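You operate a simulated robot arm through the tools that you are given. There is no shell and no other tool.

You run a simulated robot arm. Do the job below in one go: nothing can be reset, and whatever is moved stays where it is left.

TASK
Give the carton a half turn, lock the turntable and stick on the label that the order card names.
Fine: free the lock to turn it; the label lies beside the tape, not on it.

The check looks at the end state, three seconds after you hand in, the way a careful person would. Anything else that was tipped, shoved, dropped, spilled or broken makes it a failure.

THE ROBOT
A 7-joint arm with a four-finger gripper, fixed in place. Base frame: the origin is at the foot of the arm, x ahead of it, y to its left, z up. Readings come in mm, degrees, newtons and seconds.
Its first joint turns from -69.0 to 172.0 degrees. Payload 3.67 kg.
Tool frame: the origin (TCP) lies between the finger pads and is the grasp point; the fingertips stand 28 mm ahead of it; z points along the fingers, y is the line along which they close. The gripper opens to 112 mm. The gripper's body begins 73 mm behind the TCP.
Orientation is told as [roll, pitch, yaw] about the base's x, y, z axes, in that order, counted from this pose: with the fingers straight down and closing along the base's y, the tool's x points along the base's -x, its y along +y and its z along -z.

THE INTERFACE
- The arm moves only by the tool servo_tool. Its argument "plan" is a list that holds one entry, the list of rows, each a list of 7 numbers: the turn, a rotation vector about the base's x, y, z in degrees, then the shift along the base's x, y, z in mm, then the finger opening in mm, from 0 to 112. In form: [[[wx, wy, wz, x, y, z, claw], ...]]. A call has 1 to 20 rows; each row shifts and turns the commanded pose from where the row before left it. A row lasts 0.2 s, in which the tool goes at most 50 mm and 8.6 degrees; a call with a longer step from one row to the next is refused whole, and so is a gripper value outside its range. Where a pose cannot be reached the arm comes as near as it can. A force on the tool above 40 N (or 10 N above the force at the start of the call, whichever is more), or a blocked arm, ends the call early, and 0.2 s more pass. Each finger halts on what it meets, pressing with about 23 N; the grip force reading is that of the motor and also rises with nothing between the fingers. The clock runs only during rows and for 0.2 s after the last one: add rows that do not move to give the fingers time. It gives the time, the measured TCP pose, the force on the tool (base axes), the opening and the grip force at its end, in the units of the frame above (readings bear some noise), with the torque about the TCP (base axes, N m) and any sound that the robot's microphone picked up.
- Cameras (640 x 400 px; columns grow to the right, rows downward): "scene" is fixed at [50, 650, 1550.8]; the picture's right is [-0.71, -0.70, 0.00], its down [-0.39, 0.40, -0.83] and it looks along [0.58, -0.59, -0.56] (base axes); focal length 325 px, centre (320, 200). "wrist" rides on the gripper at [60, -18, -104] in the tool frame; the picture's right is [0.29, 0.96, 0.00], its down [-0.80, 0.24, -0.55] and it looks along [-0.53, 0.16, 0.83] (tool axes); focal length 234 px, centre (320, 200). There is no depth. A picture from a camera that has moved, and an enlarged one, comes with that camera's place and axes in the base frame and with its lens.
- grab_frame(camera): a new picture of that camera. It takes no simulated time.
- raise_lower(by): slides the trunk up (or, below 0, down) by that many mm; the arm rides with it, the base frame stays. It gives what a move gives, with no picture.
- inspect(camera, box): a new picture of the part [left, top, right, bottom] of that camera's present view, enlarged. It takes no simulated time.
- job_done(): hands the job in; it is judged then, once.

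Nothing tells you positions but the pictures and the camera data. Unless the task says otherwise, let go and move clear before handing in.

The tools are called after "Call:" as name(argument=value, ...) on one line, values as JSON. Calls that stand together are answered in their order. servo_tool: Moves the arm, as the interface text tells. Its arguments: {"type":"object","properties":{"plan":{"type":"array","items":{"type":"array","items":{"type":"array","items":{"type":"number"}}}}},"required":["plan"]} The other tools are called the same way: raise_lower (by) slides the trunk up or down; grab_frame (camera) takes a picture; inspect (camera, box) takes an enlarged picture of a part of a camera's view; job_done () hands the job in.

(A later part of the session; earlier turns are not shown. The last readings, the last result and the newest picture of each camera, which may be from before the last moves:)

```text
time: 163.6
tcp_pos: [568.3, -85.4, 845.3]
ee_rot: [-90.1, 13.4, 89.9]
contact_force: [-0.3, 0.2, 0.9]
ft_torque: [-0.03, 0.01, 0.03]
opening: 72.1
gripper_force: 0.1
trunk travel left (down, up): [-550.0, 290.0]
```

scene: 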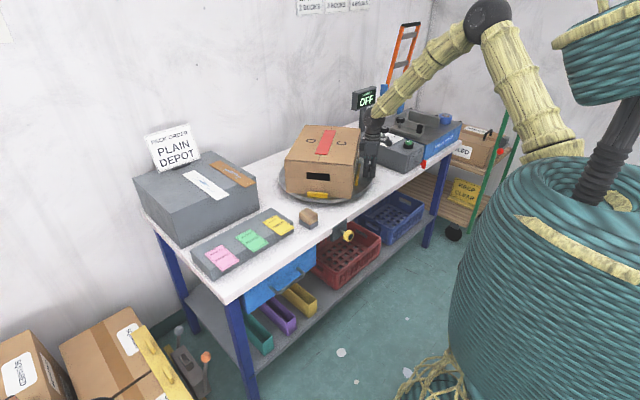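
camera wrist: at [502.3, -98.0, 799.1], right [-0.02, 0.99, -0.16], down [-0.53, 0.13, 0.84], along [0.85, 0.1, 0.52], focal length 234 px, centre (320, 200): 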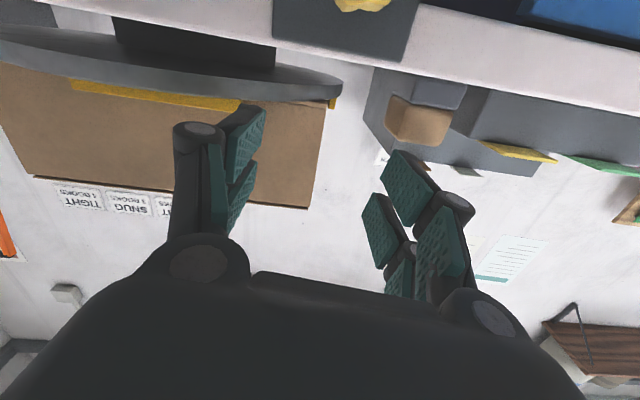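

Call:
raise_lower(by=-86)

Call:
grab_frame(camera="wrist")

```text
time: 164.9
tcp_pos: [569.3, -85.2, 761.3]
ee_rot: [-90.1, 13.2, 90.0]
contact_force: [0.0, 0.7, 0.1]
ft_torque: [-0.01, 0.01, 0.03]
opening: 72.1
gripper_force: 0.1
trunk travel left (down, up): [-464.0, 376.0]
```

```text
taken
camera wrist: at [465.8, -138.6, 791.3], right [0.0, -0.5, -0.87], down [-0.55, 0.72, -0.42], along [0.83, 0.48, -0.28], focal length 234 px, centre (320, 200)
```

wrist: 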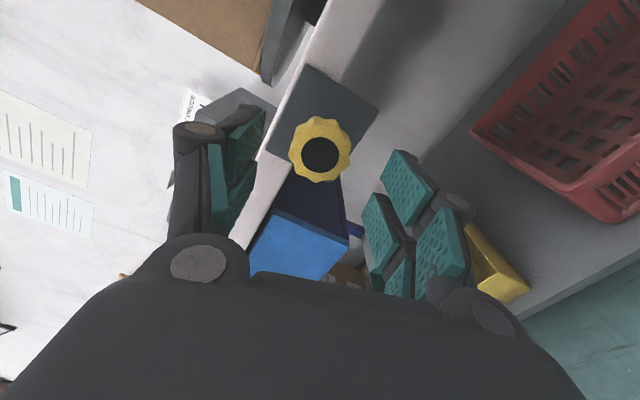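

Call:
servo_tool(plan=[[[0, 0, 0, 15, 0, -0.3, 72], [0, 0, 0, 15, 0, -0.3, 72], [0, 0, 0, 15, 0, -0.3, 72], [0, 0, 0, 11, 0, 0, 72], [0, 0, 0, 0, 0, 0, 50], [0, 0, 0, 0, 0, 0, 30], [0, 0, 0, 0, 0, 0, 30], [0, 0, 0, 0, 0, 0, 30], [7, 0, 0, 0, 0, 0, 30], [7, 0, 0, 0, 0, 0, 30], [7, 0, 0, 0, 0, 0, 30], [7, 0, 0, 0, 0, 0, 30], [7, 0, 0, 0, 0, 0, 30], [7, 0, 0, 0, 0, 0, 30], [7, 0, 0, 0, 0, 0, 30], [7, 0, 0, 0, 0, 0, 30]]])

Call:
servo_tool(plan=[[[7, 0, 0, 0, 0, 0, 30], [7, 0, 0, 0, 0, 0, 30], [7, 0, 0, 0, 0, 0, 30], [7, 0, 0, 0, 0, 0, 30], [7, 0, 0, 0, 0, 0, 30], [7, 0, 0, 0, 0, 0, 30], [7, 0, 0, 0, 0, 0, 30]]])

Call:
inspect(camera="wrist", box=[240, 120, 400, 240])

Call:
servo_tool(plan=[[[5, 0, 0, 0, 0, 0, 30], [5, 0, 0, 0, 0, 0, 30], [5, 0, 0, 0, 0, 0, 30], [5, 0, 0, 0, 0, 0, 30]]])

Call:
inspect(camera="wrist", box=[240, 120, 400, 240])

```text
time: 168.3
tcp_pos: [625.6, -85.9, 759.3]
ee_rot: [-89.9, -42.8, 89.8]
contact_force: [8.5, -1.9, 6.8]
ft_torque: [-0.03, 0.13, -0.02]
opening: 41.8
gripper_force: 44.9
trunk travel left (down, up): [-464.0, 376.0]
```

```text
time: 169.9
tcp_pos: [625.1, -84.6, 759.3]
ee_rot: [81.4, -88.2, -81.4]
contact_force: [4.6, 4.7, -8.4]
ft_torque: [-0.09, 0.77, 0.51]
opening: 42.0
gripper_force: 45.2
trunk travel left (down, up): [-464.0, 376.0]
```

```text
3.33 times, centred on (320, 180) of wrist
camera zoom: at [522.0, -99.9, 698.8], right [0.0, 0.97, -0.26], down [-0.55, 0.22, 0.81], along [0.84, 0.14, 0.53], focal length 781 px, centre (320, 267)
```

zoom: 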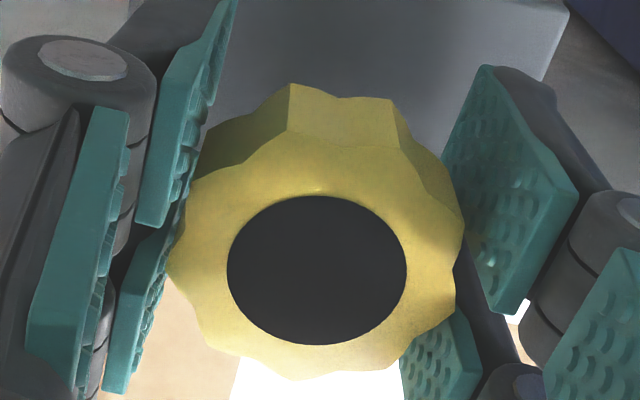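

```text
time: 170.9
tcp_pos: [624.4, -84.7, 760.4]
ee_rot: [89.8, -68.2, -89.8]
contact_force: [0.2, 9.4, 5.8]
ft_torque: [-0.11, 0.37, 0.84]
opening: 41.5
gripper_force: 44.9
trunk travel left (down, up): [-464.0, 376.0]
```

```text
3.33 times, centred on (320, 180) of wrist
camera zoom: at [522.2, -78.5, 697.8], right [0.0, 1.0, 0.09], down [-0.55, -0.07, 0.83], along [0.83, -0.05, 0.55], focal length 781 px, centre (320, 267)
```

zoom: 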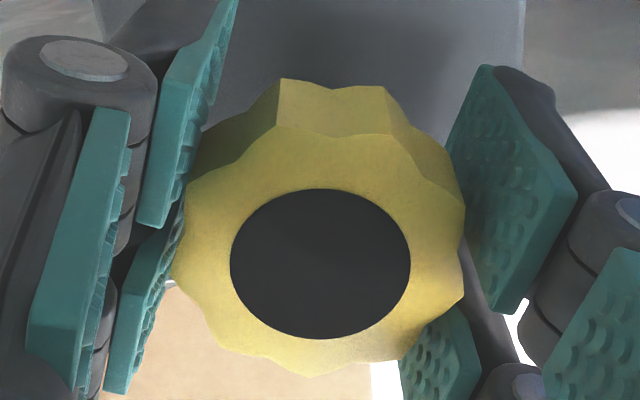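

Call:
servo_tool(plan=[[[5, 0, 0, 0, 0, 0, 30], [5, 0, 0, 0, 0, 0, 30]]])

Call:
inspect(camera="wrist", box=[240, 120, 400, 240])

```text
time: 171.5
tcp_pos: [624.5, -86.8, 760.4]
ee_rot: [89.9, -58.1, -89.8]
contact_force: [1.1, 9.9, 10.8]
ft_torque: [-0.3, 0.01, 0.78]
opening: 41.0
gripper_force: 45.0
trunk travel left (down, up): [-464.0, 376.0]
```

```text
3.33 times, centred on (320, 180) of wrist
camera zoom: at [522.2, -67.8, 699.6], right [0.0, 0.97, 0.26], down [-0.55, -0.22, 0.81], along [0.83, -0.14, 0.53], focal length 781 px, centre (320, 267)
```

zoom: 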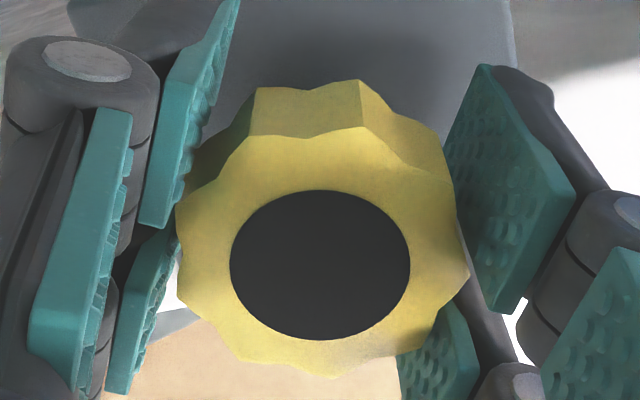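

The knob is hard at its clockwise, locked stop. I'll release it there, withdraw, raise the trunk and come upright.

Call:
servo_tool(plan=[[[0, 0, 0, 0, 0, 0, 60], [0, 0, 0, 0, 0, 0, 80], [0, 0, 0, 0, 0, 0, 80], [0, 0, 0, -15, 0, 0, 80], [0, 0, 0, -15, 0, 0, 80], [0, 0, 0, -15, 0, 0, 80], [0, 0, 0, -12, 0, 0, 80], [0, 0, 0, 0, 0, 0, 80]]])

Call:
inspect(camera="scene", box=[310, 215, 374, 255])

Call:
raise_lower(by=86)

Call:
servo_tool(plan=[[[-8, 0, 0, 0, 0, 0, 80], [-8, 0, 0, 0, 0, 0, 80], [-8, 0, 0, 0, 0, 0, 80], [-8, 0, 0, 0, 0, 0, 80], [0, 8.5, 0, 2, 0, 5, 80], [0, 8.5, 0, 2, 0, 5, 80], [0, 8.5, 0, 2, 0, 5, 80], [0, 8.5, 0, 2, 0, 5, 80], [0, 8.5, 0, 2, 0, 5, 80], [0, 8.5, 0, 2, 0, 5, 80], [0, 8.5, 0, 2, 0, 5, 80], [0, 8.5, 0, 2, 0, 5, 80], [0, 8.5, 0, 2, 0, 5, 80], [0, 8.5, 0, 2, 0, 5, 80], [0, 5, 0, 2, 0, 5, 80], [0, 0, 0, 0, 0, 0, 80]]])

```text
time: 173.3
tcp_pos: [568.2, -86.2, 758.3]
ee_rot: [89.6, -58.2, -89.7]
contact_force: [-0.2, -0.2, -0.8]
ft_torque: [0.0, 0.05, 0.02]
opening: 80.1
gripper_force: 0.1
trunk travel left (down, up): [-464.0, 376.0]
```

```text
10.00 times, centred on (342, 235) of scene
camera zoom: at [50.0, 650.0, 1550.8], right [-0.71, -0.7, 0.0], down [-0.39, 0.4, -0.83], along [0.58, -0.59, -0.56], focal length 3254 px, centre (100, -150)
```

zoom: 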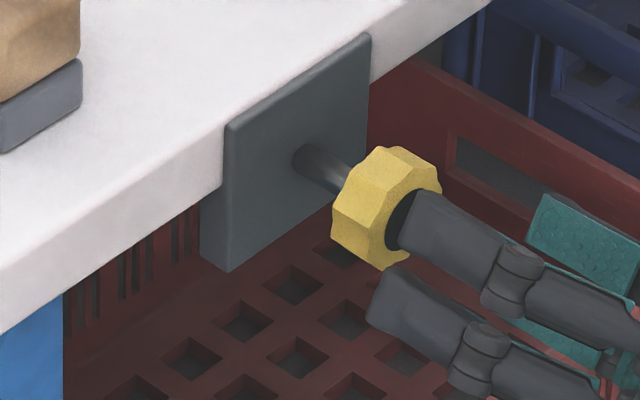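

```text
time: 174.5
tcp_pos: [568.5, -86.0, 845.0]
ee_rot: [89.6, -58.4, -89.8]
contact_force: [-1.2, 1.4, -0.2]
ft_torque: [0.01, -0.01, -0.03]
opening: 80.1
gripper_force: 0.1
trunk travel left (down, up): [-550.0, 290.0]
```

```text
time: 177.9
tcp_pos: [603.5, -80.0, 890.7]
ee_rot: [-0.1, 0.2, 0.3]
contact_force: [0.6, -0.9, 0.2]
ft_torque: [-0.03, 0.05, 0.01]
opening: 80.2
gripper_force: 0.0
out of reach, approached as far as the arm can: row 6, 7
trunk travel left (down, up): [-550.0, 290.0]
```

Now the label. I'm moving above the front of the label tray to measure it at close range.

Call:
servo_tool(plan=[[[0, 0, 0, 0, 0, 50, 80], [0, 0, 0, 0, 0, 45, 80], [0, 0, 0, 17.3, 41.6, 0, 80], [0, 0, 0, 17.3, 41.6, 0, 80], [0, 0, 0, 17.3, 41.6, 0, 80], [0, 0, 0, 17.3, 41.6, 0, 80], [0, 0, 0, 17.3, 41.6, 0, 80], [0, 0, 0, 0, 0, 0, 80]]])

Call:
grab_frame(camera="wrist")

Call:
inspect(camera="wrist", box=[220, 80, 420, 230])

Call:
inspect(camera="scene", box=[240, 195, 336, 255])

```text
time: 179.9
tcp_pos: [708.1, 109.0, 1035.4]
ee_rot: [5.3, -1.1, -2.3]
contact_force: [0.1, 0.1, -0.1]
ft_torque: [0.03, 0.0, 0.01]
opening: 80.0
gripper_force: 0.0
trunk travel left (down, up): [-550.0, 290.0]
stopped in row 8: the arm was blocked; the commanded pose is now the measured one
```

```text
taken
camera wrist: at [648.0, 85.7, 1135.0], right [-0.25, 0.96, 0.08], down [0.79, 0.16, 0.59], along [0.56, 0.21, -0.8], focal length 234 px, centre (320, 200)
```

wrist: 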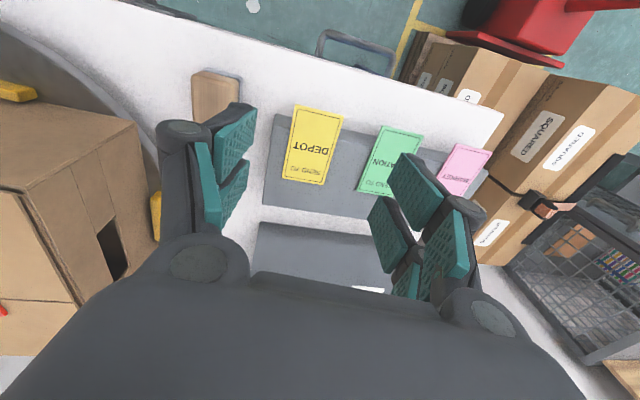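

```text
2.67 times, centred on (320, 155) of wrist
camera zoom: at [648.0, 85.7, 1135.0], right [-0.25, 0.96, 0.08], down [0.79, 0.16, 0.59], along [0.56, 0.21, -0.8], focal length 624 px, centre (320, 320)
```

zoom: 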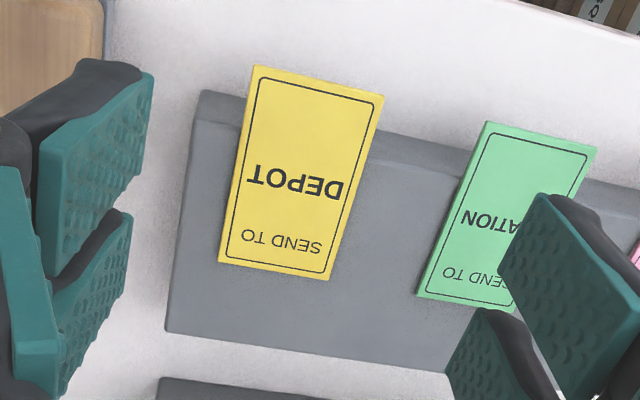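

```text
6.67 times, centred on (288, 225) of scene
camera zoom: at [50.0, 650.0, 1550.8], right [-0.71, -0.7, 0.0], down [-0.39, 0.4, -0.83], along [0.58, -0.59, -0.56], focal length 2170 px, centre (533, 33)
```

zoom: 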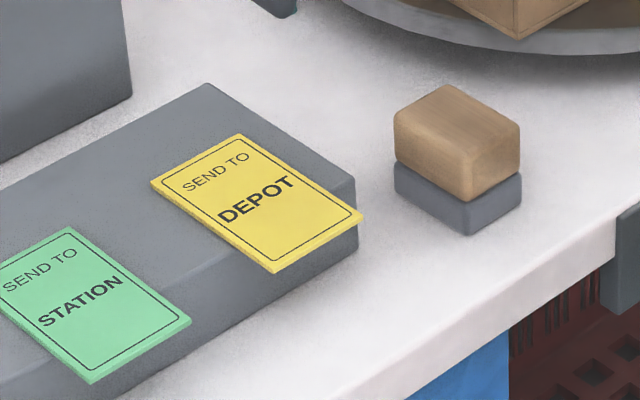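

The arm was briefly blocked with a small tilt. I'll straighten the tool and see whether it moves freely above the label.

Call:
servo_tool(plan=[[[-2.6, 0.5, 1.2, 3, 5, 0, 80], [-2.7, 0.6, 1.1, 3, 5, 0, 80], [0, 0, 0, 3, 5, 0, 80], [0, 0, 0, 3, 4, 0, 80], [0, 0, 0, 0, 0, 0, 80]]])

Call:
grab_frame(camera="scene")

```text
time: 181.3
tcp_pos: [732.2, 112.0, 1067.3]
ee_rot: [3.5, -1.1, -1.8]
contact_force: [0.6, -0.5, 0.7]
ft_torque: [0.01, -0.02, 0.01]
opening: 80.1
gripper_force: 0.0
trunk travel left (down, up): [-550.0, 290.0]
stopped in row 5: the arm was blocked; the commanded pose is now the measured one
```

```text
taken
```

scene: 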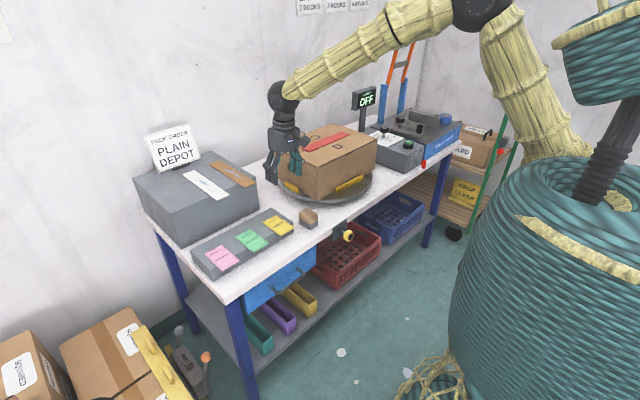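

Call:
servo_tool(plan=[[[-0.6, 0.2, 0.3, -35, 0, 27, 80], [-0.6, 0.2, 0.3, -35, 0, 27, 80], [-0.6, 0.2, 0.3, -35, 1, 27, 80], [-0.6, 0.2, 0.3, -35, 1, 27, 80], [-0.6, 0.2, 0.3, -35, 2, 27, 80], [-0.5, 0.1, 0.3, -33, 2, 30, 80], [0, 0, 0, 0, 0, 0, 80]]])

Call:
grab_frame(camera="scene")

```text
time: 182.9
tcp_pos: [523.7, 121.3, 1228.6]
ee_rot: [-0.7, -0.1, 0.2]
contact_force: [0.1, 0.4, -0.5]
ft_torque: [-0.06, -0.02, -0.02]
opening: 79.9
gripper_force: 0.0
trunk travel left (down, up): [-550.0, 290.0]
```

```text
taken
```

scene: 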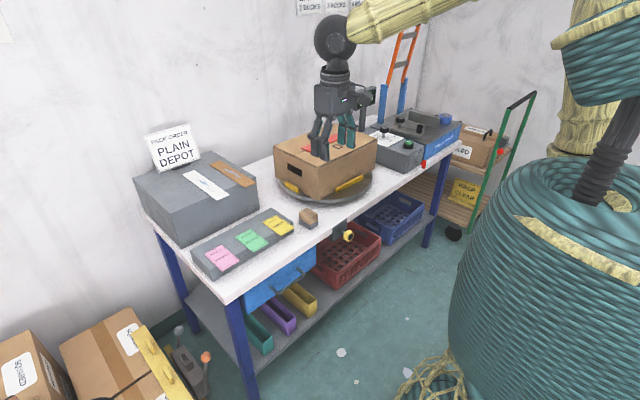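

Call:
servo_tool(plan=[[[0.3, 0, 0, 25, 0.5, -32, 80], [0.4, 0, 0, 25, 0.5, -32, 80], [0, 0, 0, 25, 0.5, -32, 80], [0, 0, 0, 25, 0.5, -32, 80], [0, 0, 0, 25, 0.5, -32, 80], [0, 0, 0, 25, 0.5, -32, 80], [0, 0, 0, 25, 0.5, -32, 80], [0, 0, 0, 0, 0, 0, 80]]])

Call:
grab_frame(camera="scene")

```text
time: 184.7
tcp_pos: [698.5, 123.7, 1006.6]
ee_rot: [0.3, 0.0, 0.1]
contact_force: [-0.7, -0.4, 0.0]
ft_torque: [0.0, 0.03, -0.01]
opening: 80.0
gripper_force: 0.1
trunk travel left (down, up): [-550.0, 290.0]
```

```text
taken
```

scene: 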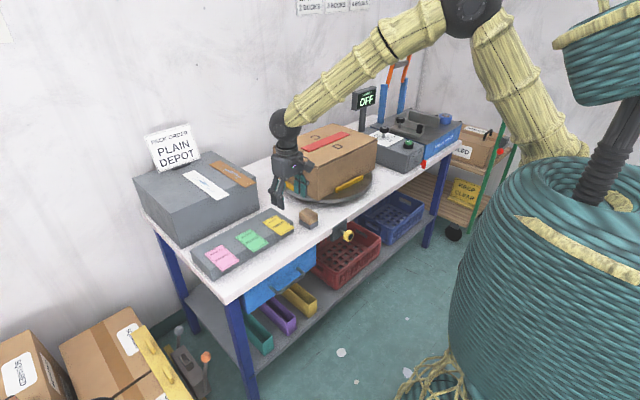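

That route works; the tool is upright at (698, 124, 1007). Now I'll take close measurements of the label.

Call:
grab_frame(camera="wrist")

Call:
inspect(camera="wrist", box=[240, 70, 400, 220])

```text
taken
camera wrist: at [640.3, 106.1, 1109.4], right [-0.29, 0.96, 0.01], down [0.8, 0.24, 0.56], along [0.53, 0.17, -0.83], focal length 234 px, centre (320, 200)
```

wrist: 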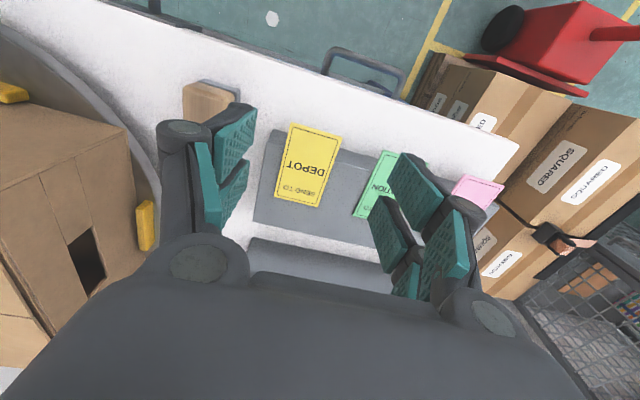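

```text
2.67 times, centred on (320, 145) of wrist
camera zoom: at [640.3, 106.1, 1109.4], right [-0.29, 0.96, 0.01], down [0.8, 0.24, 0.56], along [0.53, 0.17, -0.83], focal length 624 px, centre (320, 347)
```

zoom: 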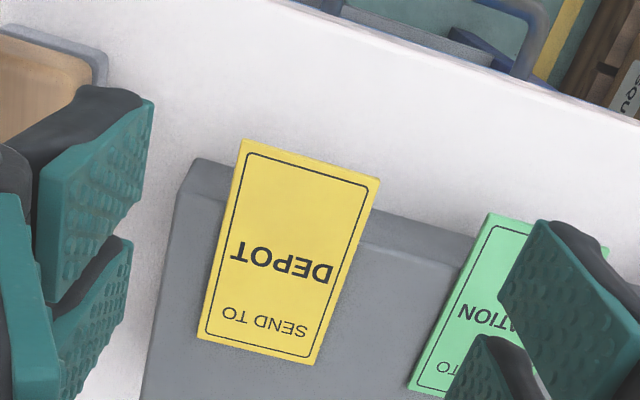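

The label spans x 713–811 and y 98–158 with its top at z≈861, and the tray front is at x≈744, so about 30 mm overhangs. I'll grip it across its width on that overhang, tool pointing down. I'm descending partway first to check.

Call:
servo_tool(plan=[[[0, 0, 0, 15, 2, -30, 82], [0, 0, 0, 14.5, 2, -35, 82], [0, 0, 0, 0, 0, -30, 82], [0, 0, 0, 0, 0, 0, 82]]])

Call:
grab_frame(camera="wrist")

Call:
inspect(camera="scene", box=[240, 170, 336, 250])

```text
time: 185.7
tcp_pos: [731.3, 120.1, 917.1]
ee_rot: [1.9, 0.2, -0.9]
contact_force: [-0.5, -0.7, -0.6]
ft_torque: [0.01, 0.01, -0.02]
opening: 81.9
gripper_force: 0.1
trunk travel left (down, up): [-550.0, 290.0]
```

```text
taken
camera wrist: at [674.5, 100.9, 1020.7], right [-0.27, 0.96, 0.03], down [0.8, 0.21, 0.56], along [0.53, 0.18, -0.83], focal length 234 px, centre (320, 200)
```

wrist: 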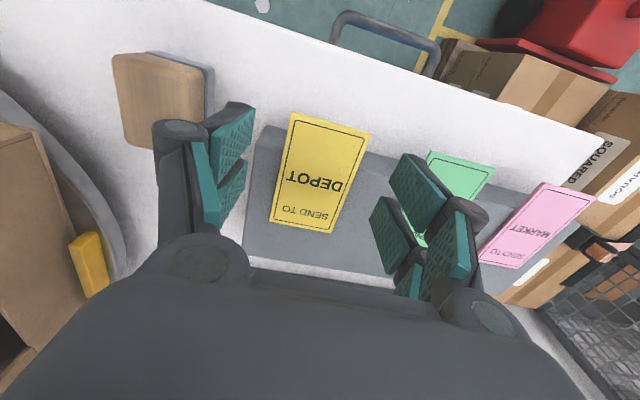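

```text
5.00 times, centred on (288, 210) of scene
camera zoom: at [50.0, 650.0, 1550.8], right [-0.71, -0.7, 0.0], down [-0.39, 0.4, -0.83], along [0.58, -0.59, -0.56], focal length 1627 px, centre (480, 150)
```

zoom: 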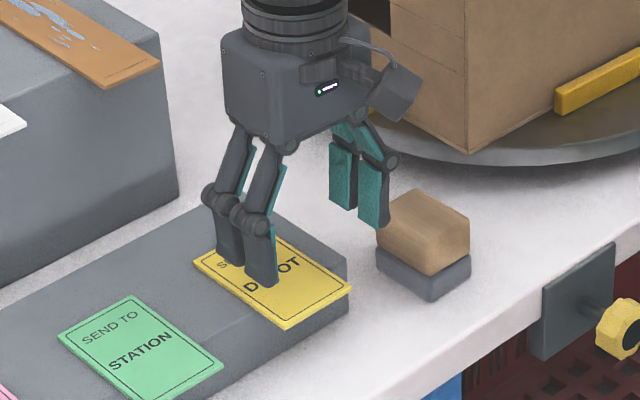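

Call:
servo_tool(plan=[[[-1, 0, 0.5, -3.5, 4, 0, 82], [-0.9, 0, 0.4, -3.5, 3.6, 0, 82], [0, 0, 0, 0, 0, 0, 82], [0, 0, 0, 0, 0, 0, 82]]])

```text
time: 186.7
tcp_pos: [733.7, 117.1, 920.0]
ee_rot: [1.2, 0.6, -1.3]
contact_force: [0.3, 0.0, 1.4]
ft_torque: [0.0, 0.02, 0.0]
opening: 81.9
gripper_force: 0.1
trunk travel left (down, up): [-550.0, 290.0]
```

The arm is pressing against a joint limit in this posture. I'll raise the hand and then lower the trunk by the same amount, so the arm works in a more relaxed region.

Call:
servo_tool(plan=[[[0, 0, 0, -4, 1, 38, 82], [0, 0, 0, -4, 1, 38, 82], [0, 0, 0, -2, 1, 38, 82], [0, 0, 0, 0, 1, 38, 82], [0, 0, 0, 0, 0, 0, 82]]])

Call:
raise_lower(by=-150)

Call:
servo_tool(plan=[[[0, 0, 0, 0, 0, 0, 82], [0, 0, 0, 0, 0, 0, 82]]])

```text
time: 187.5
tcp_pos: [700.9, 121.7, 924.0]
ee_rot: [-0.2, 9.0, -0.3]
contact_force: [-0.2, -0.6, 0.0]
ft_torque: [0.01, 0.04, 0.0]
opening: 81.9
gripper_force: 0.1
trunk travel left (down, up): [-550.0, 290.0]
stopped in row 4: the arm was blocked; the commanded pose is now the measured one
```

```text
time: 188.7
tcp_pos: [701.5, 122.0, 828.2]
ee_rot: [0.0, 8.7, -0.4]
contact_force: [-2.7, 0.0, 46.1]
ft_torque: [-0.03, -1.06, 0.03]
opening: 70.9
gripper_force: 26.4
trunk travel left (down, up): [-445.0, 395.0]
stopped: the force on the tool passed its limit at 67 N (the readings are from after the stop); the commanded pose is now the measured one
```

```text
time: 189.3
tcp_pos: [700.1, 121.3, 822.8]
ee_rot: [-0.1, 8.8, -0.4]
contact_force: [3.4, -0.6, 10.7]
ft_torque: [0.06, -0.38, -0.04]
opening: 81.3
gripper_force: 0.0
trunk travel left (down, up): [-445.0, 395.0]
```

I batched those calls, and when the servo was blocked the trunk still lowered the fingers onto the bench. I must check that nothing was disturbed before moving.

Call:
grab_frame(camera="wrist")

Call:
inspect(camera="scene", box=[240, 170, 336, 250])

Call:
grab_frame(camera="scene")

```text
taken
camera wrist: at [658.0, 105.0, 935.4], right [-0.28, 0.96, 0.04], down [0.87, 0.24, 0.42], along [0.4, 0.16, -0.9], focal length 234 px, centre (320, 200)
```

wrist: 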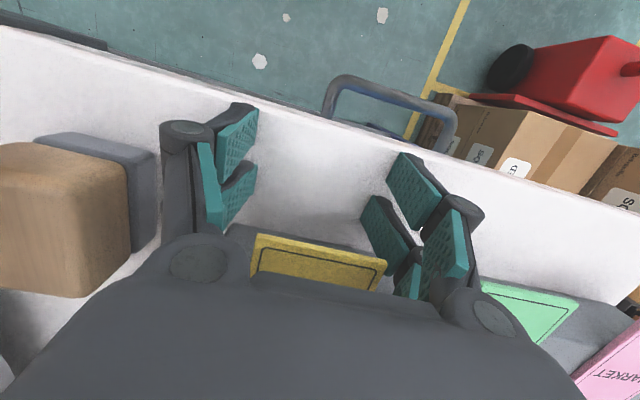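

```text
5.00 times, centred on (288, 210) of scene
camera zoom: at [50.0, 650.0, 1550.8], right [-0.71, -0.7, 0.0], down [-0.39, 0.4, -0.83], along [0.58, -0.59, -0.56], focal length 1627 px, centre (480, 150)
```

zoom: 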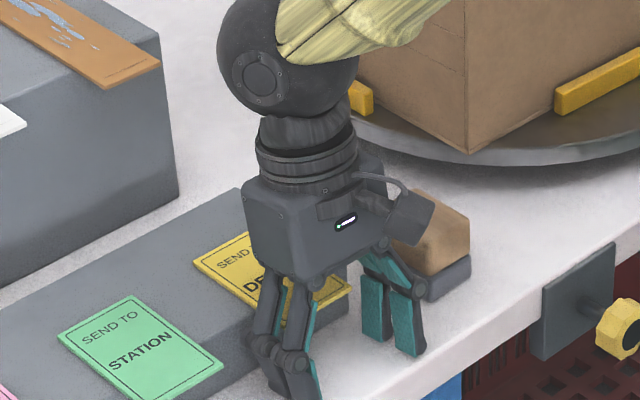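

```text
taken
```

scene: 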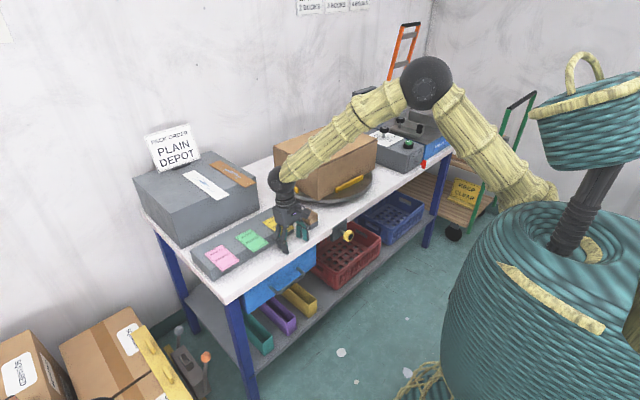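

Nothing appears disturbed: the label, block and carton are where they were. I'll lift straight up with the trunk, which keeps the joints fixed.

Call:
raise_lower(by=160)

```text
time: 191.1
tcp_pos: [700.3, 122.3, 980.4]
ee_rot: [-0.2, 9.1, -0.3]
contact_force: [0.1, 0.6, 0.1]
ft_torque: [0.0, 0.01, 0.02]
opening: 82.2
gripper_force: 0.0
trunk travel left (down, up): [-605.0, 235.0]
```

Call:
inspect(camera="scene", box=[240, 170, 336, 250])

Call:
grab_frame(camera="wrist")

```text
5.00 times, centred on (288, 210) of scene
camera zoom: at [50.0, 650.0, 1550.8], right [-0.71, -0.7, 0.0], down [-0.39, 0.4, -0.83], along [0.58, -0.59, -0.56], focal length 1627 px, centre (480, 150)
```

zoom: 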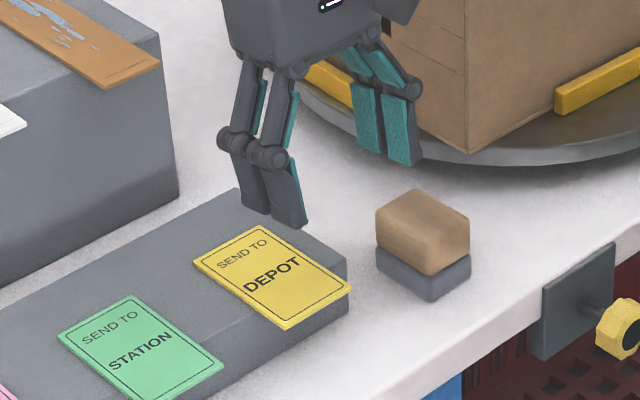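

```text
taken
camera wrist: at [659.7, 105.7, 1092.7], right [-0.28, 0.96, 0.04], down [0.88, 0.24, 0.42], along [0.39, 0.15, -0.91], focal length 234 px, centre (320, 200)
```

wrist: 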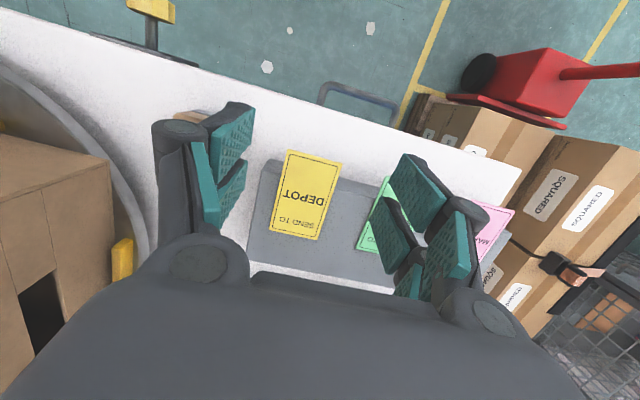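

The label is undisturbed. I'm now testing what limits the arm here, at a safe height: first straightening the pitch.

Call:
servo_tool(plan=[[[0, -4, 0, 0, 0, 10, 82], [0, -5, 0, 0, 0, 10, 82], [0, 0, 0, 0, 0, 0, 82]]])

```text
time: 191.9
tcp_pos: [703.9, 108.7, 985.5]
ee_rot: [1.2, 2.3, -1.9]
contact_force: [-0.9, 0.6, -0.7]
ft_torque: [-0.01, 0.02, -0.01]
opening: 82.0
gripper_force: 0.2
trunk travel left (down, up): [-605.0, 235.0]
```

Call:
servo_tool(plan=[[[0, 0, 0, -25, 0, 40, 82], [0, 0, 0, -25, 0, 40, 82], [0, 0, 0, -25, 0, 40, 82], [0, 0, 0, -25, 0, 40, 82], [0, 0, 0, -5, 0, 40, 82], [0, 0, 0, 0, 0, 0, 82]]])

```text
time: 193.3
tcp_pos: [593.8, 120.7, 1201.6]
ee_rot: [0.0, 0.3, -0.4]
contact_force: [-0.7, 0.2, 0.0]
ft_torque: [0.01, -0.03, -0.01]
opening: 82.1
gripper_force: 0.1
trunk travel left (down, up): [-605.0, 235.0]
```

Call:
servo_tool(plan=[[[0, 0, 0, 32, 2, -5, 82], [0, 0, 0, 33, 2, -5, 82], [0, 0, 0, 33, 2, -5, 82], [0, 0, 0, 32, 1, -5, 82], [0, 0, 0, 0, 0, 0, 82]]])

Call:
grab_frame(camera="scene")

```text
time: 194.5
tcp_pos: [722.5, 129.0, 1179.5]
ee_rot: [-0.3, 0.0, -0.4]
contact_force: [-0.3, 0.3, 0.2]
ft_torque: [0.04, -0.05, 0.04]
opening: 82.2
gripper_force: 0.2
trunk travel left (down, up): [-605.0, 235.0]
```

```text
taken
```

scene: 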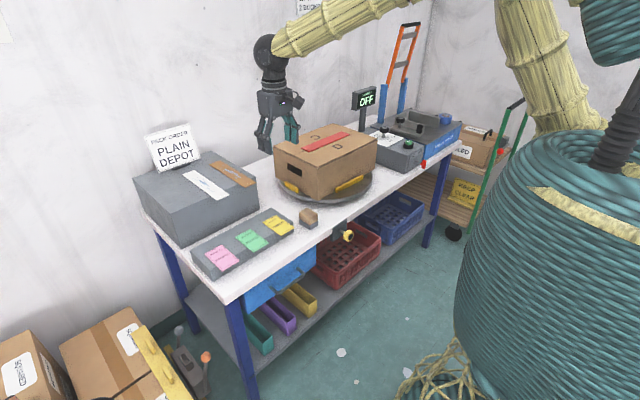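

The posture is good here. Now I'll lower the trunk by 220 mm, so the fingertips end at about z 931, well above the label.

Call:
raise_lower(by=-220)

Call:
grab_frame(camera="wrist")

```text
time: 196.8
tcp_pos: [725.0, 130.4, 958.8]
ee_rot: [-0.2, 0.1, -0.3]
contact_force: [0.5, -0.8, -0.3]
ft_torque: [0.03, -0.01, 0.01]
opening: 82.0
gripper_force: 0.0
trunk travel left (down, up): [-385.0, 455.0]
```

```text
taken
camera wrist: at [665.7, 113.8, 1062.8], right [-0.28, 0.96, 0.0], down [0.8, 0.24, 0.55], along [0.53, 0.15, -0.83], focal length 234 px, centre (320, 200)
```

wrist: 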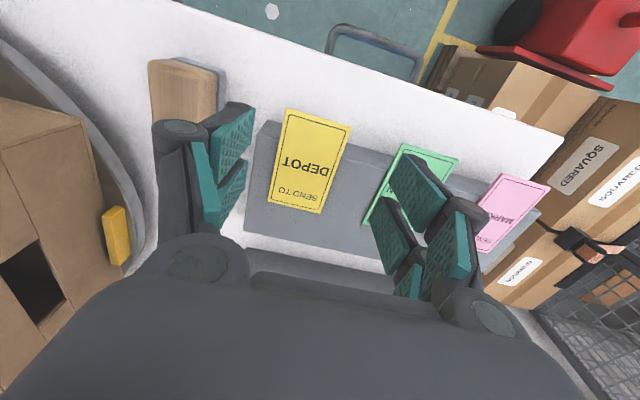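

Call:
servo_tool(plan=[[[0, 0, 0, 0, -1.5, -22, 82], [0, 0, 0, 0, -1.5, -22, 82], [0, 0, 0, 0, 0, 0, 82]]])

Call:
inspect(camera="scene", box=[250, 190, 330, 250])

Call:
grab_frame(camera="wrist")

```text
time: 197.6
tcp_pos: [725.4, 123.5, 921.0]
ee_rot: [0.5, -0.2, -0.6]
contact_force: [-0.1, 0.0, -0.6]
ft_torque: [0.02, -0.03, -0.02]
opening: 82.0
gripper_force: 0.1
trunk travel left (down, up): [-385.0, 455.0]
```

```text
6.67 times, centred on (290, 220) of scene
camera zoom: at [50.0, 650.0, 1550.8], right [-0.71, -0.7, 0.0], down [-0.39, 0.4, -0.83], along [0.58, -0.59, -0.56], focal length 2170 px, centre (520, 67)
```

zoom: 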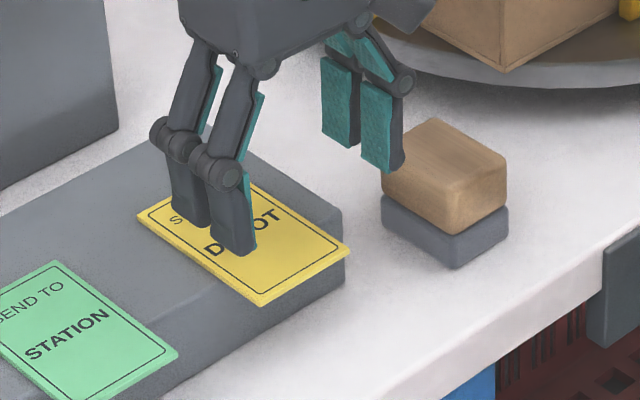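

```text
taken
camera wrist: at [667.2, 106.6, 1024.3], right [-0.28, 0.96, 0.01], down [0.8, 0.23, 0.56], along [0.54, 0.16, -0.83], focal length 234 px, centre (320, 200)
```

wrist: 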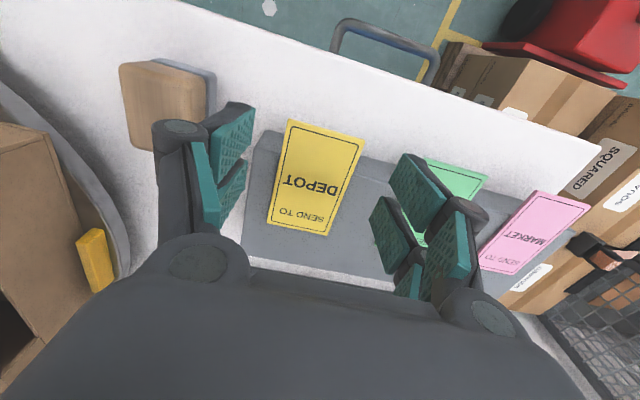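

Servo descent drifts here, but trunk moves keep the joint posture. I'll go back up, centre the tool, and do the final descent with the trunk.

Call:
servo_tool(plan=[[[0, 0, 0, 0, 2, 25, 82], [0, 0, 0, 0, 2, 25, 82], [0, 0, 0, 0, 0, 0, 82], [0, 0, 0, 0, 0, 0, 82]]])

```text
time: 198.6
tcp_pos: [725.0, 130.7, 962.9]
ee_rot: [-0.1, 0.1, -0.3]
contact_force: [0.6, 0.0, -0.6]
ft_torque: [-0.02, -0.02, -0.01]
opening: 82.1
gripper_force: 0.0
trunk travel left (down, up): [-385.0, 455.0]
```

Call:
servo_tool(plan=[[[0, 0, 0, 0, -3.5, 0, 82], [0, 0, 0, 0, 0, 0, 82], [0, 0, 0, 0, 0, 0, 82]]])

```text
time: 199.4
tcp_pos: [724.6, 127.5, 964.8]
ee_rot: [-0.2, 0.0, -0.2]
contact_force: [-0.3, -0.5, 0.4]
ft_torque: [0.01, 0.01, 0.0]
opening: 82.3
gripper_force: 0.2
trunk travel left (down, up): [-385.0, 455.0]
```

Call:
raise_lower(by=-70)

Call:
inspect(camera="scene", box=[250, 190, 330, 250])

Call:
grab_frame(camera="wrist")

```text
time: 200.5
tcp_pos: [724.2, 127.1, 893.4]
ee_rot: [-0.2, 0.1, -0.2]
contact_force: [0.6, 0.0, 0.0]
ft_torque: [0.0, -0.04, -0.04]
opening: 82.1
gripper_force: 0.0
trunk travel left (down, up): [-315.0, 525.0]
```

```text
6.67 times, centred on (290, 220) of scene
camera zoom: at [50.0, 650.0, 1550.8], right [-0.71, -0.7, 0.0], down [-0.39, 0.4, -0.83], along [0.58, -0.59, -0.56], focal length 2170 px, centre (520, 67)
```

zoom: 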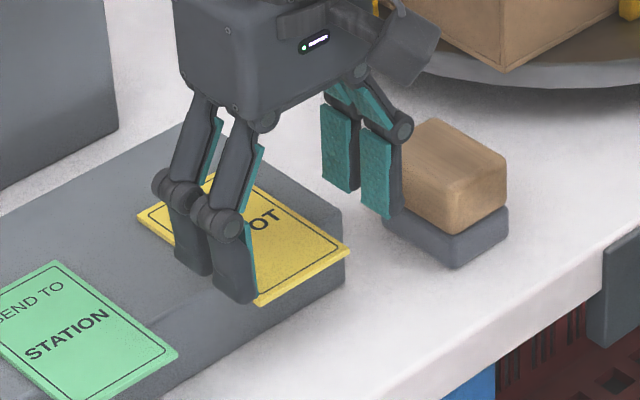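

```text
taken
camera wrist: at [666.5, 110.2, 997.9], right [-0.28, 0.96, 0.0], down [0.8, 0.24, 0.55], along [0.53, 0.15, -0.83], focal length 234 px, centre (320, 200)
```

wrist: 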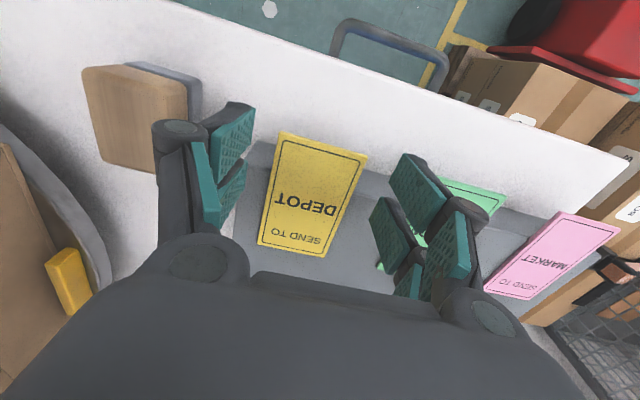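

Call:
inspect(camera="wrist", box=[240, 110, 400, 230])

Call:
inspect(camera="scene", box=[262, 210, 310, 240])

```text
3.33 times, centred on (320, 170) of wrist
camera zoom: at [666.5, 110.2, 997.9], right [-0.28, 0.96, 0.0], down [0.8, 0.24, 0.55], along [0.53, 0.15, -0.83], focal length 781 px, centre (320, 300)
```

zoom: 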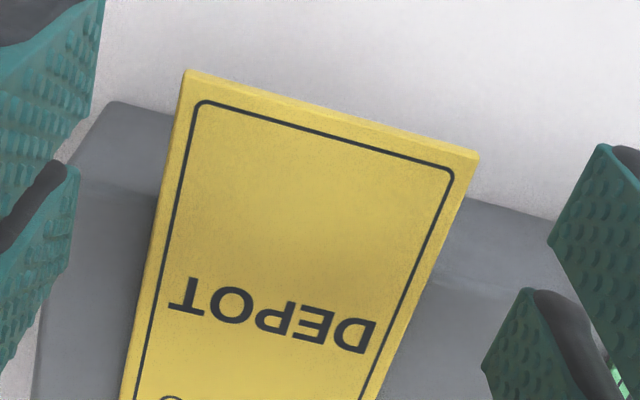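

```text
13.33 times, centred on (286, 225) of scene
camera zoom: at [50.0, 650.0, 1550.8], right [-0.71, -0.7, 0.0], down [-0.39, 0.4, -0.83], along [0.58, -0.59, -0.56], focal length 4339 px, centre (773, -133)
```

zoom: 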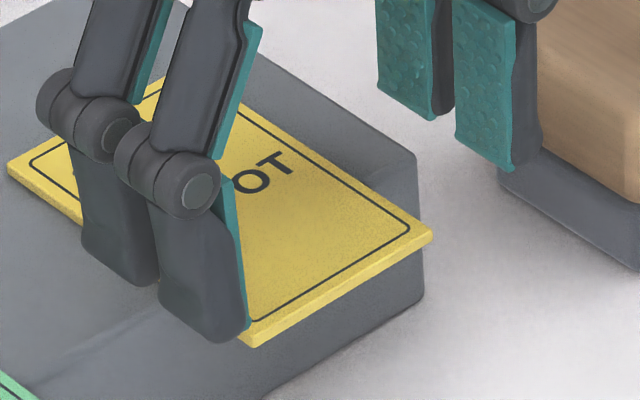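

Close inspection shows the fingers are wider (two prongs per side) and, at this opening, reach only about 13 mm past the TCP. I'll shift to x≈718 so they clear the tray front, centre in y, then lower with the trunk in small steps.

Call:
servo_tool(plan=[[[0, 0, 0, -3, 1, 0, 82], [0, 0, 0, -3, 0.5, 0, 82], [0, 0, 0, 0, 0, 0, 82]]])

```text
time: 201.3
tcp_pos: [717.8, 128.2, 892.7]
ee_rot: [-0.2, 0.2, -0.3]
contact_force: [0.0, -0.3, 0.1]
ft_torque: [0.03, -0.01, 0.01]
opening: 82.0
gripper_force: 0.0
trunk travel left (down, up): [-315.0, 525.0]
```

Call:
raise_lower(by=-14)

Call:
inspect(camera="scene", box=[262, 210, 310, 240])

Call:
inspect(camera="wrist", box=[180, 80, 440, 275])

```text
time: 201.9
tcp_pos: [717.1, 129.2, 878.7]
ee_rot: [-0.1, 0.1, -0.2]
contact_force: [0.5, -0.3, 0.3]
ft_torque: [-0.01, -0.03, 0.01]
opening: 82.0
gripper_force: 0.0
trunk travel left (down, up): [-301.0, 539.0]
```

```text
13.33 times, centred on (286, 225) of scene
camera zoom: at [50.0, 650.0, 1550.8], right [-0.71, -0.7, 0.0], down [-0.39, 0.4, -0.83], along [0.58, -0.59, -0.56], focal length 4339 px, centre (773, -133)
```

zoom: 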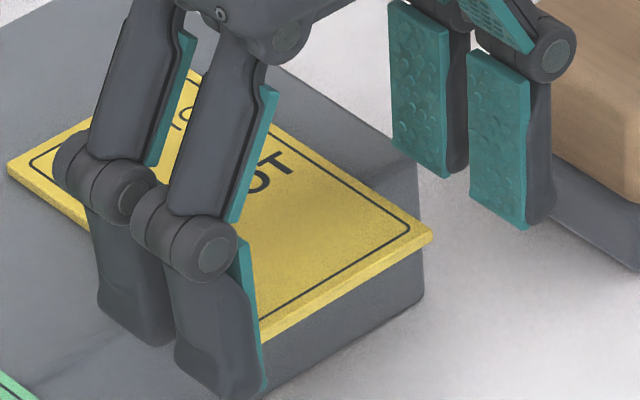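

```text
2.05 times, centred on (310, 178) of wrist
camera zoom: at [660.2, 111.8, 983.5], right [-0.28, 0.96, 0.0], down [0.8, 0.24, 0.55], along [0.53, 0.15, -0.83], focal length 480 px, centre (340, 246)
```

zoom: 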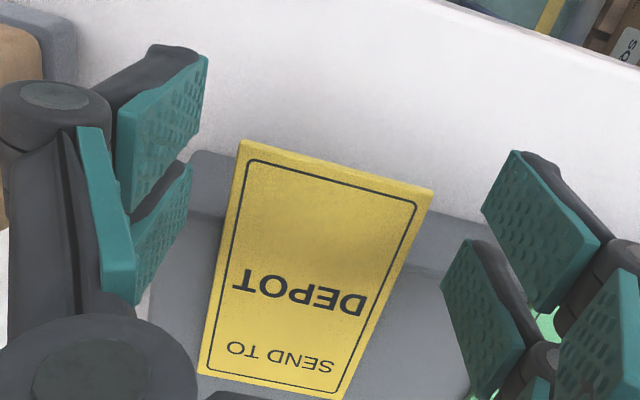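

Call:
servo_tool(plan=[[[0, 0, 0, -4, -0.5, 0, 82], [0, 0, 0, 0, 0, 0, 82]]])

```text
time: 202.5
tcp_pos: [714.1, 127.5, 877.8]
ee_rot: [-0.1, 0.1, -0.3]
contact_force: [-0.6, -0.2, 0.4]
ft_torque: [-0.03, 0.0, -0.04]
opening: 81.8
gripper_force: 0.1
trunk travel left (down, up): [-301.0, 539.0]
```

Call:
raise_lower(by=-12)

Call:
inspect(camera="scene", box=[262, 210, 310, 240])

Call:
inspect(camera="wrist", box=[180, 80, 440, 275])

```text
time: 203.1
tcp_pos: [714.9, 128.3, 867.7]
ee_rot: [-0.1, 0.1, -0.3]
contact_force: [-0.3, -0.3, -0.9]
ft_torque: [0.03, 0.01, -0.01]
opening: 81.6
gripper_force: 0.1
trunk travel left (down, up): [-289.0, 551.0]
```

```text
13.33 times, centred on (286, 225) of scene
camera zoom: at [50.0, 650.0, 1550.8], right [-0.71, -0.7, 0.0], down [-0.39, 0.4, -0.83], along [0.58, -0.59, -0.56], focal length 4339 px, centre (773, -133)
```

zoom: 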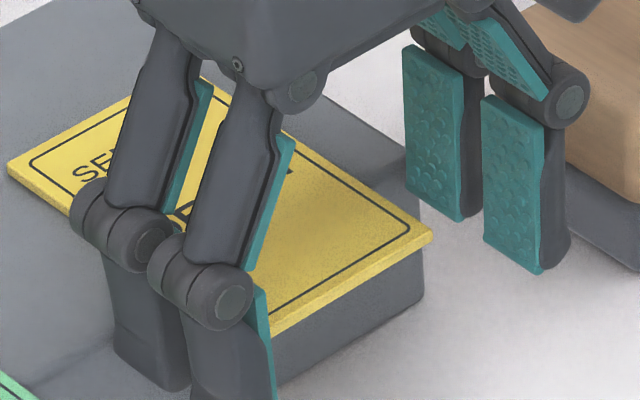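

```text
2.05 times, centred on (310, 178) of wrist
camera zoom: at [656.0, 111.4, 971.3], right [-0.28, 0.96, 0.0], down [0.8, 0.24, 0.55], along [0.53, 0.15, -0.83], focal length 480 px, centre (340, 246)
```

zoom: 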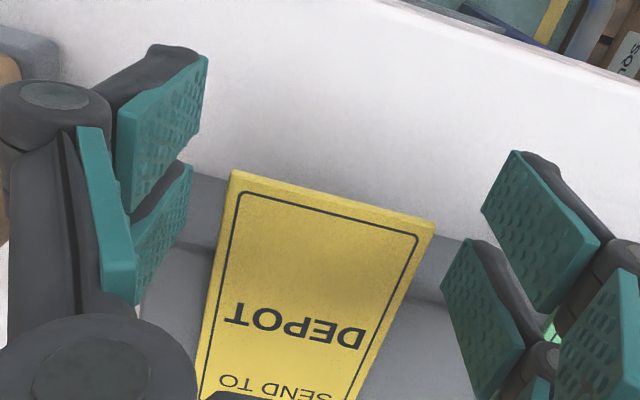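

The prongs straddle the overhanging end just in front of the tray, with tips a little below the label. I'm closing slowly onto its edges.

Call:
servo_tool(plan=[[[0, 0, 0, 0, 0, 0, 74], [0, 0, 0, 0, 0, 0, 68], [0, 0, 0, 0, 0, 0, 64], [0, 0, 0, 0, 0, 0, 60], [0, 0, 0, 0, 0, 0, 56], [0, 0, 0, 0, 0, 0, 54], [0, 0, 0, 0, 0, 0, 54]]])

Call:
inspect(camera="scene", box=[262, 210, 310, 240])

Call:
inspect(camera="wrist", box=[180, 80, 440, 275])

```text
time: 204.7
tcp_pos: [714.6, 127.8, 867.1]
ee_rot: [-0.2, 0.1, -0.3]
contact_force: [-0.1, -0.5, 1.6]
ft_torque: [-0.01, -0.09, -0.03]
opening: 58.3
gripper_force: 22.8
trunk travel left (down, up): [-289.0, 551.0]
```

```text
13.33 times, centred on (286, 225) of scene
camera zoom: at [50.0, 650.0, 1550.8], right [-0.71, -0.7, 0.0], down [-0.39, 0.4, -0.83], along [0.58, -0.59, -0.56], focal length 4339 px, centre (773, -133)
```

zoom: 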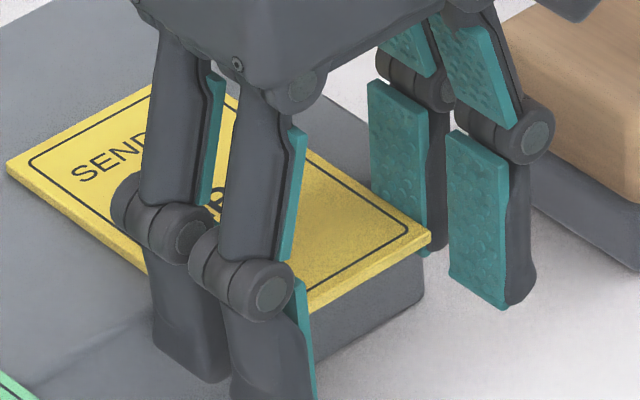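

```text
2.05 times, centred on (310, 178) of wrist
camera zoom: at [656.1, 111.4, 971.3], right [-0.28, 0.96, 0.0], down [0.8, 0.24, 0.55], along [0.53, 0.15, -0.83], focal length 480 px, centre (340, 246)
```

zoom: 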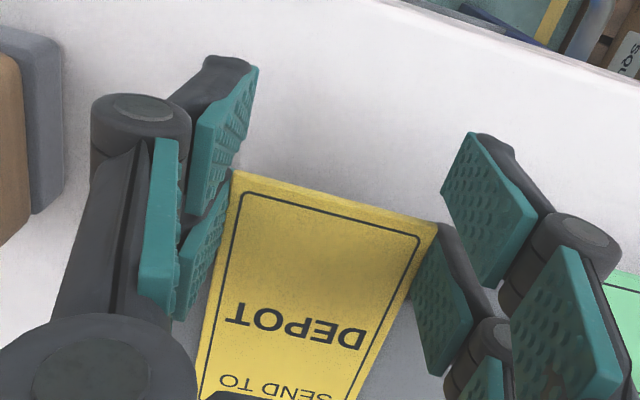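

The label edges are gripped, opening 58.3 mm. I'll lift a little with the trunk to see if it follows.

Call:
raise_lower(by=25)

Call:
inspect(camera="scene", box=[254, 200, 318, 240])

Call:
inspect(camera="wrist", box=[180, 80, 440, 275])

```text
time: 205.4
tcp_pos: [715.2, 127.6, 892.2]
ee_rot: [-0.1, 0.1, -0.3]
contact_force: [-0.2, -0.1, 0.6]
ft_torque: [0.0, 0.02, 0.01]
opening: 58.1
gripper_force: 23.4
trunk travel left (down, up): [-314.0, 526.0]
```

```text
10.00 times, centred on (286, 220) of scene
camera zoom: at [50.0, 650.0, 1550.8], right [-0.71, -0.7, 0.0], down [-0.39, 0.4, -0.83], along [0.58, -0.59, -0.56], focal length 3254 px, centre (660, 0)
```

zoom: 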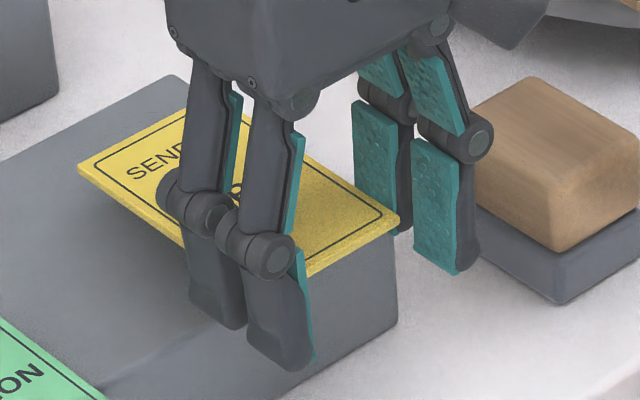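

```text
2.05 times, centred on (310, 178) of wrist
camera zoom: at [656.3, 111.4, 995.9], right [-0.28, 0.96, 0.0], down [0.8, 0.24, 0.55], along [0.53, 0.15, -0.83], focal length 480 px, centre (340, 246)
```

zoom: 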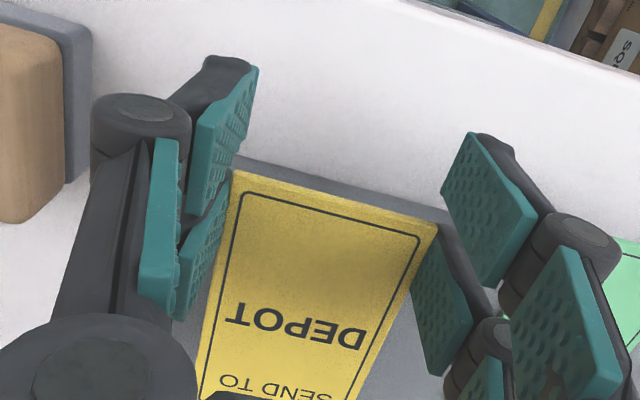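

The label follows and stays level. I'll raise it with the trunk well above carton height before moving across.

Call:
raise_lower(by=195)

Call:
grab_frame(camera="wrist")

Call:
grab_frame(camera="scene")

```text
time: 207.6
tcp_pos: [715.4, 128.2, 1086.3]
ee_rot: [-0.2, 0.1, -0.3]
contact_force: [0.2, 0.7, 0.4]
ft_torque: [0.0, 0.01, 0.03]
opening: 57.9
gripper_force: 23.3
trunk travel left (down, up): [-509.0, 331.0]
```

```text
taken
camera wrist: at [656.3, 111.4, 1190.9], right [-0.28, 0.96, 0.0], down [0.8, 0.24, 0.55], along [0.53, 0.15, -0.83], focal length 234 px, centre (320, 200)
```

wrist: 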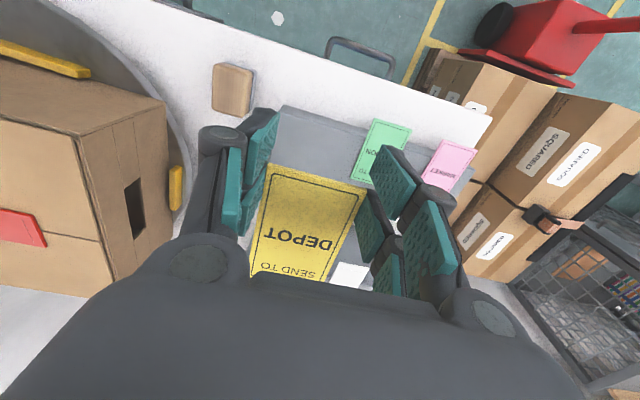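

```text
taken
```

scene: 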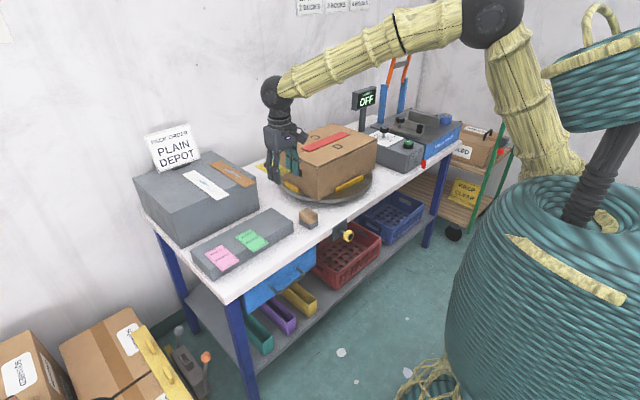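

Call:
servo_tool(plan=[[[0, 0, 0, 4, -20, 5, 54], [0, 0, 3, 6, -23, 5, 54], [0, 0, 6, 7, -23, 0, 54], [0, 0, 6, 8, -23, 0, 54], [0, 0, 6, 8, -23, 0, 54], [0, 0, 6, 8, -23, 0, 54], [0, 0, 6, 8, -23, 0, 54], [0, 0, 6, 8, -23, 0, 54], [0, 0, 0, 0, 0, 0, 54]]])

Call:
grab_frame(camera="wrist")

```text
time: 209.6
tcp_pos: [772.3, -52.4, 1098.3]
ee_rot: [-0.2, 0.2, 38.8]
contact_force: [0.3, -0.4, -0.4]
ft_torque: [-0.04, -0.01, 0.0]
opening: 57.9
gripper_force: 22.8
trunk travel left (down, up): [-509.0, 331.0]
```

```text
taken
camera wrist: at [738.8, -102.5, 1201.2], right [-0.82, 0.57, 0.0], down [0.47, 0.69, 0.55], along [0.31, 0.45, -0.83], focal length 234 px, centre (320, 200)
```

wrist: 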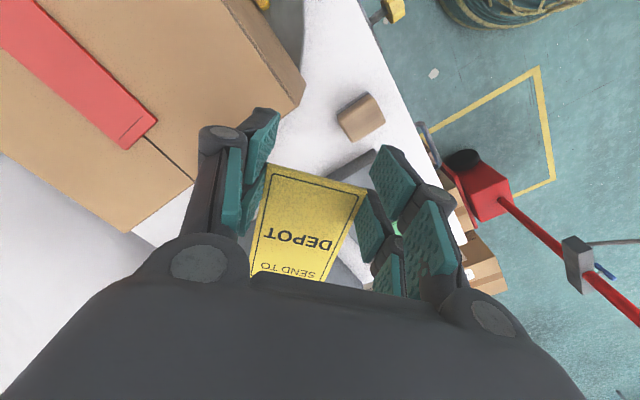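

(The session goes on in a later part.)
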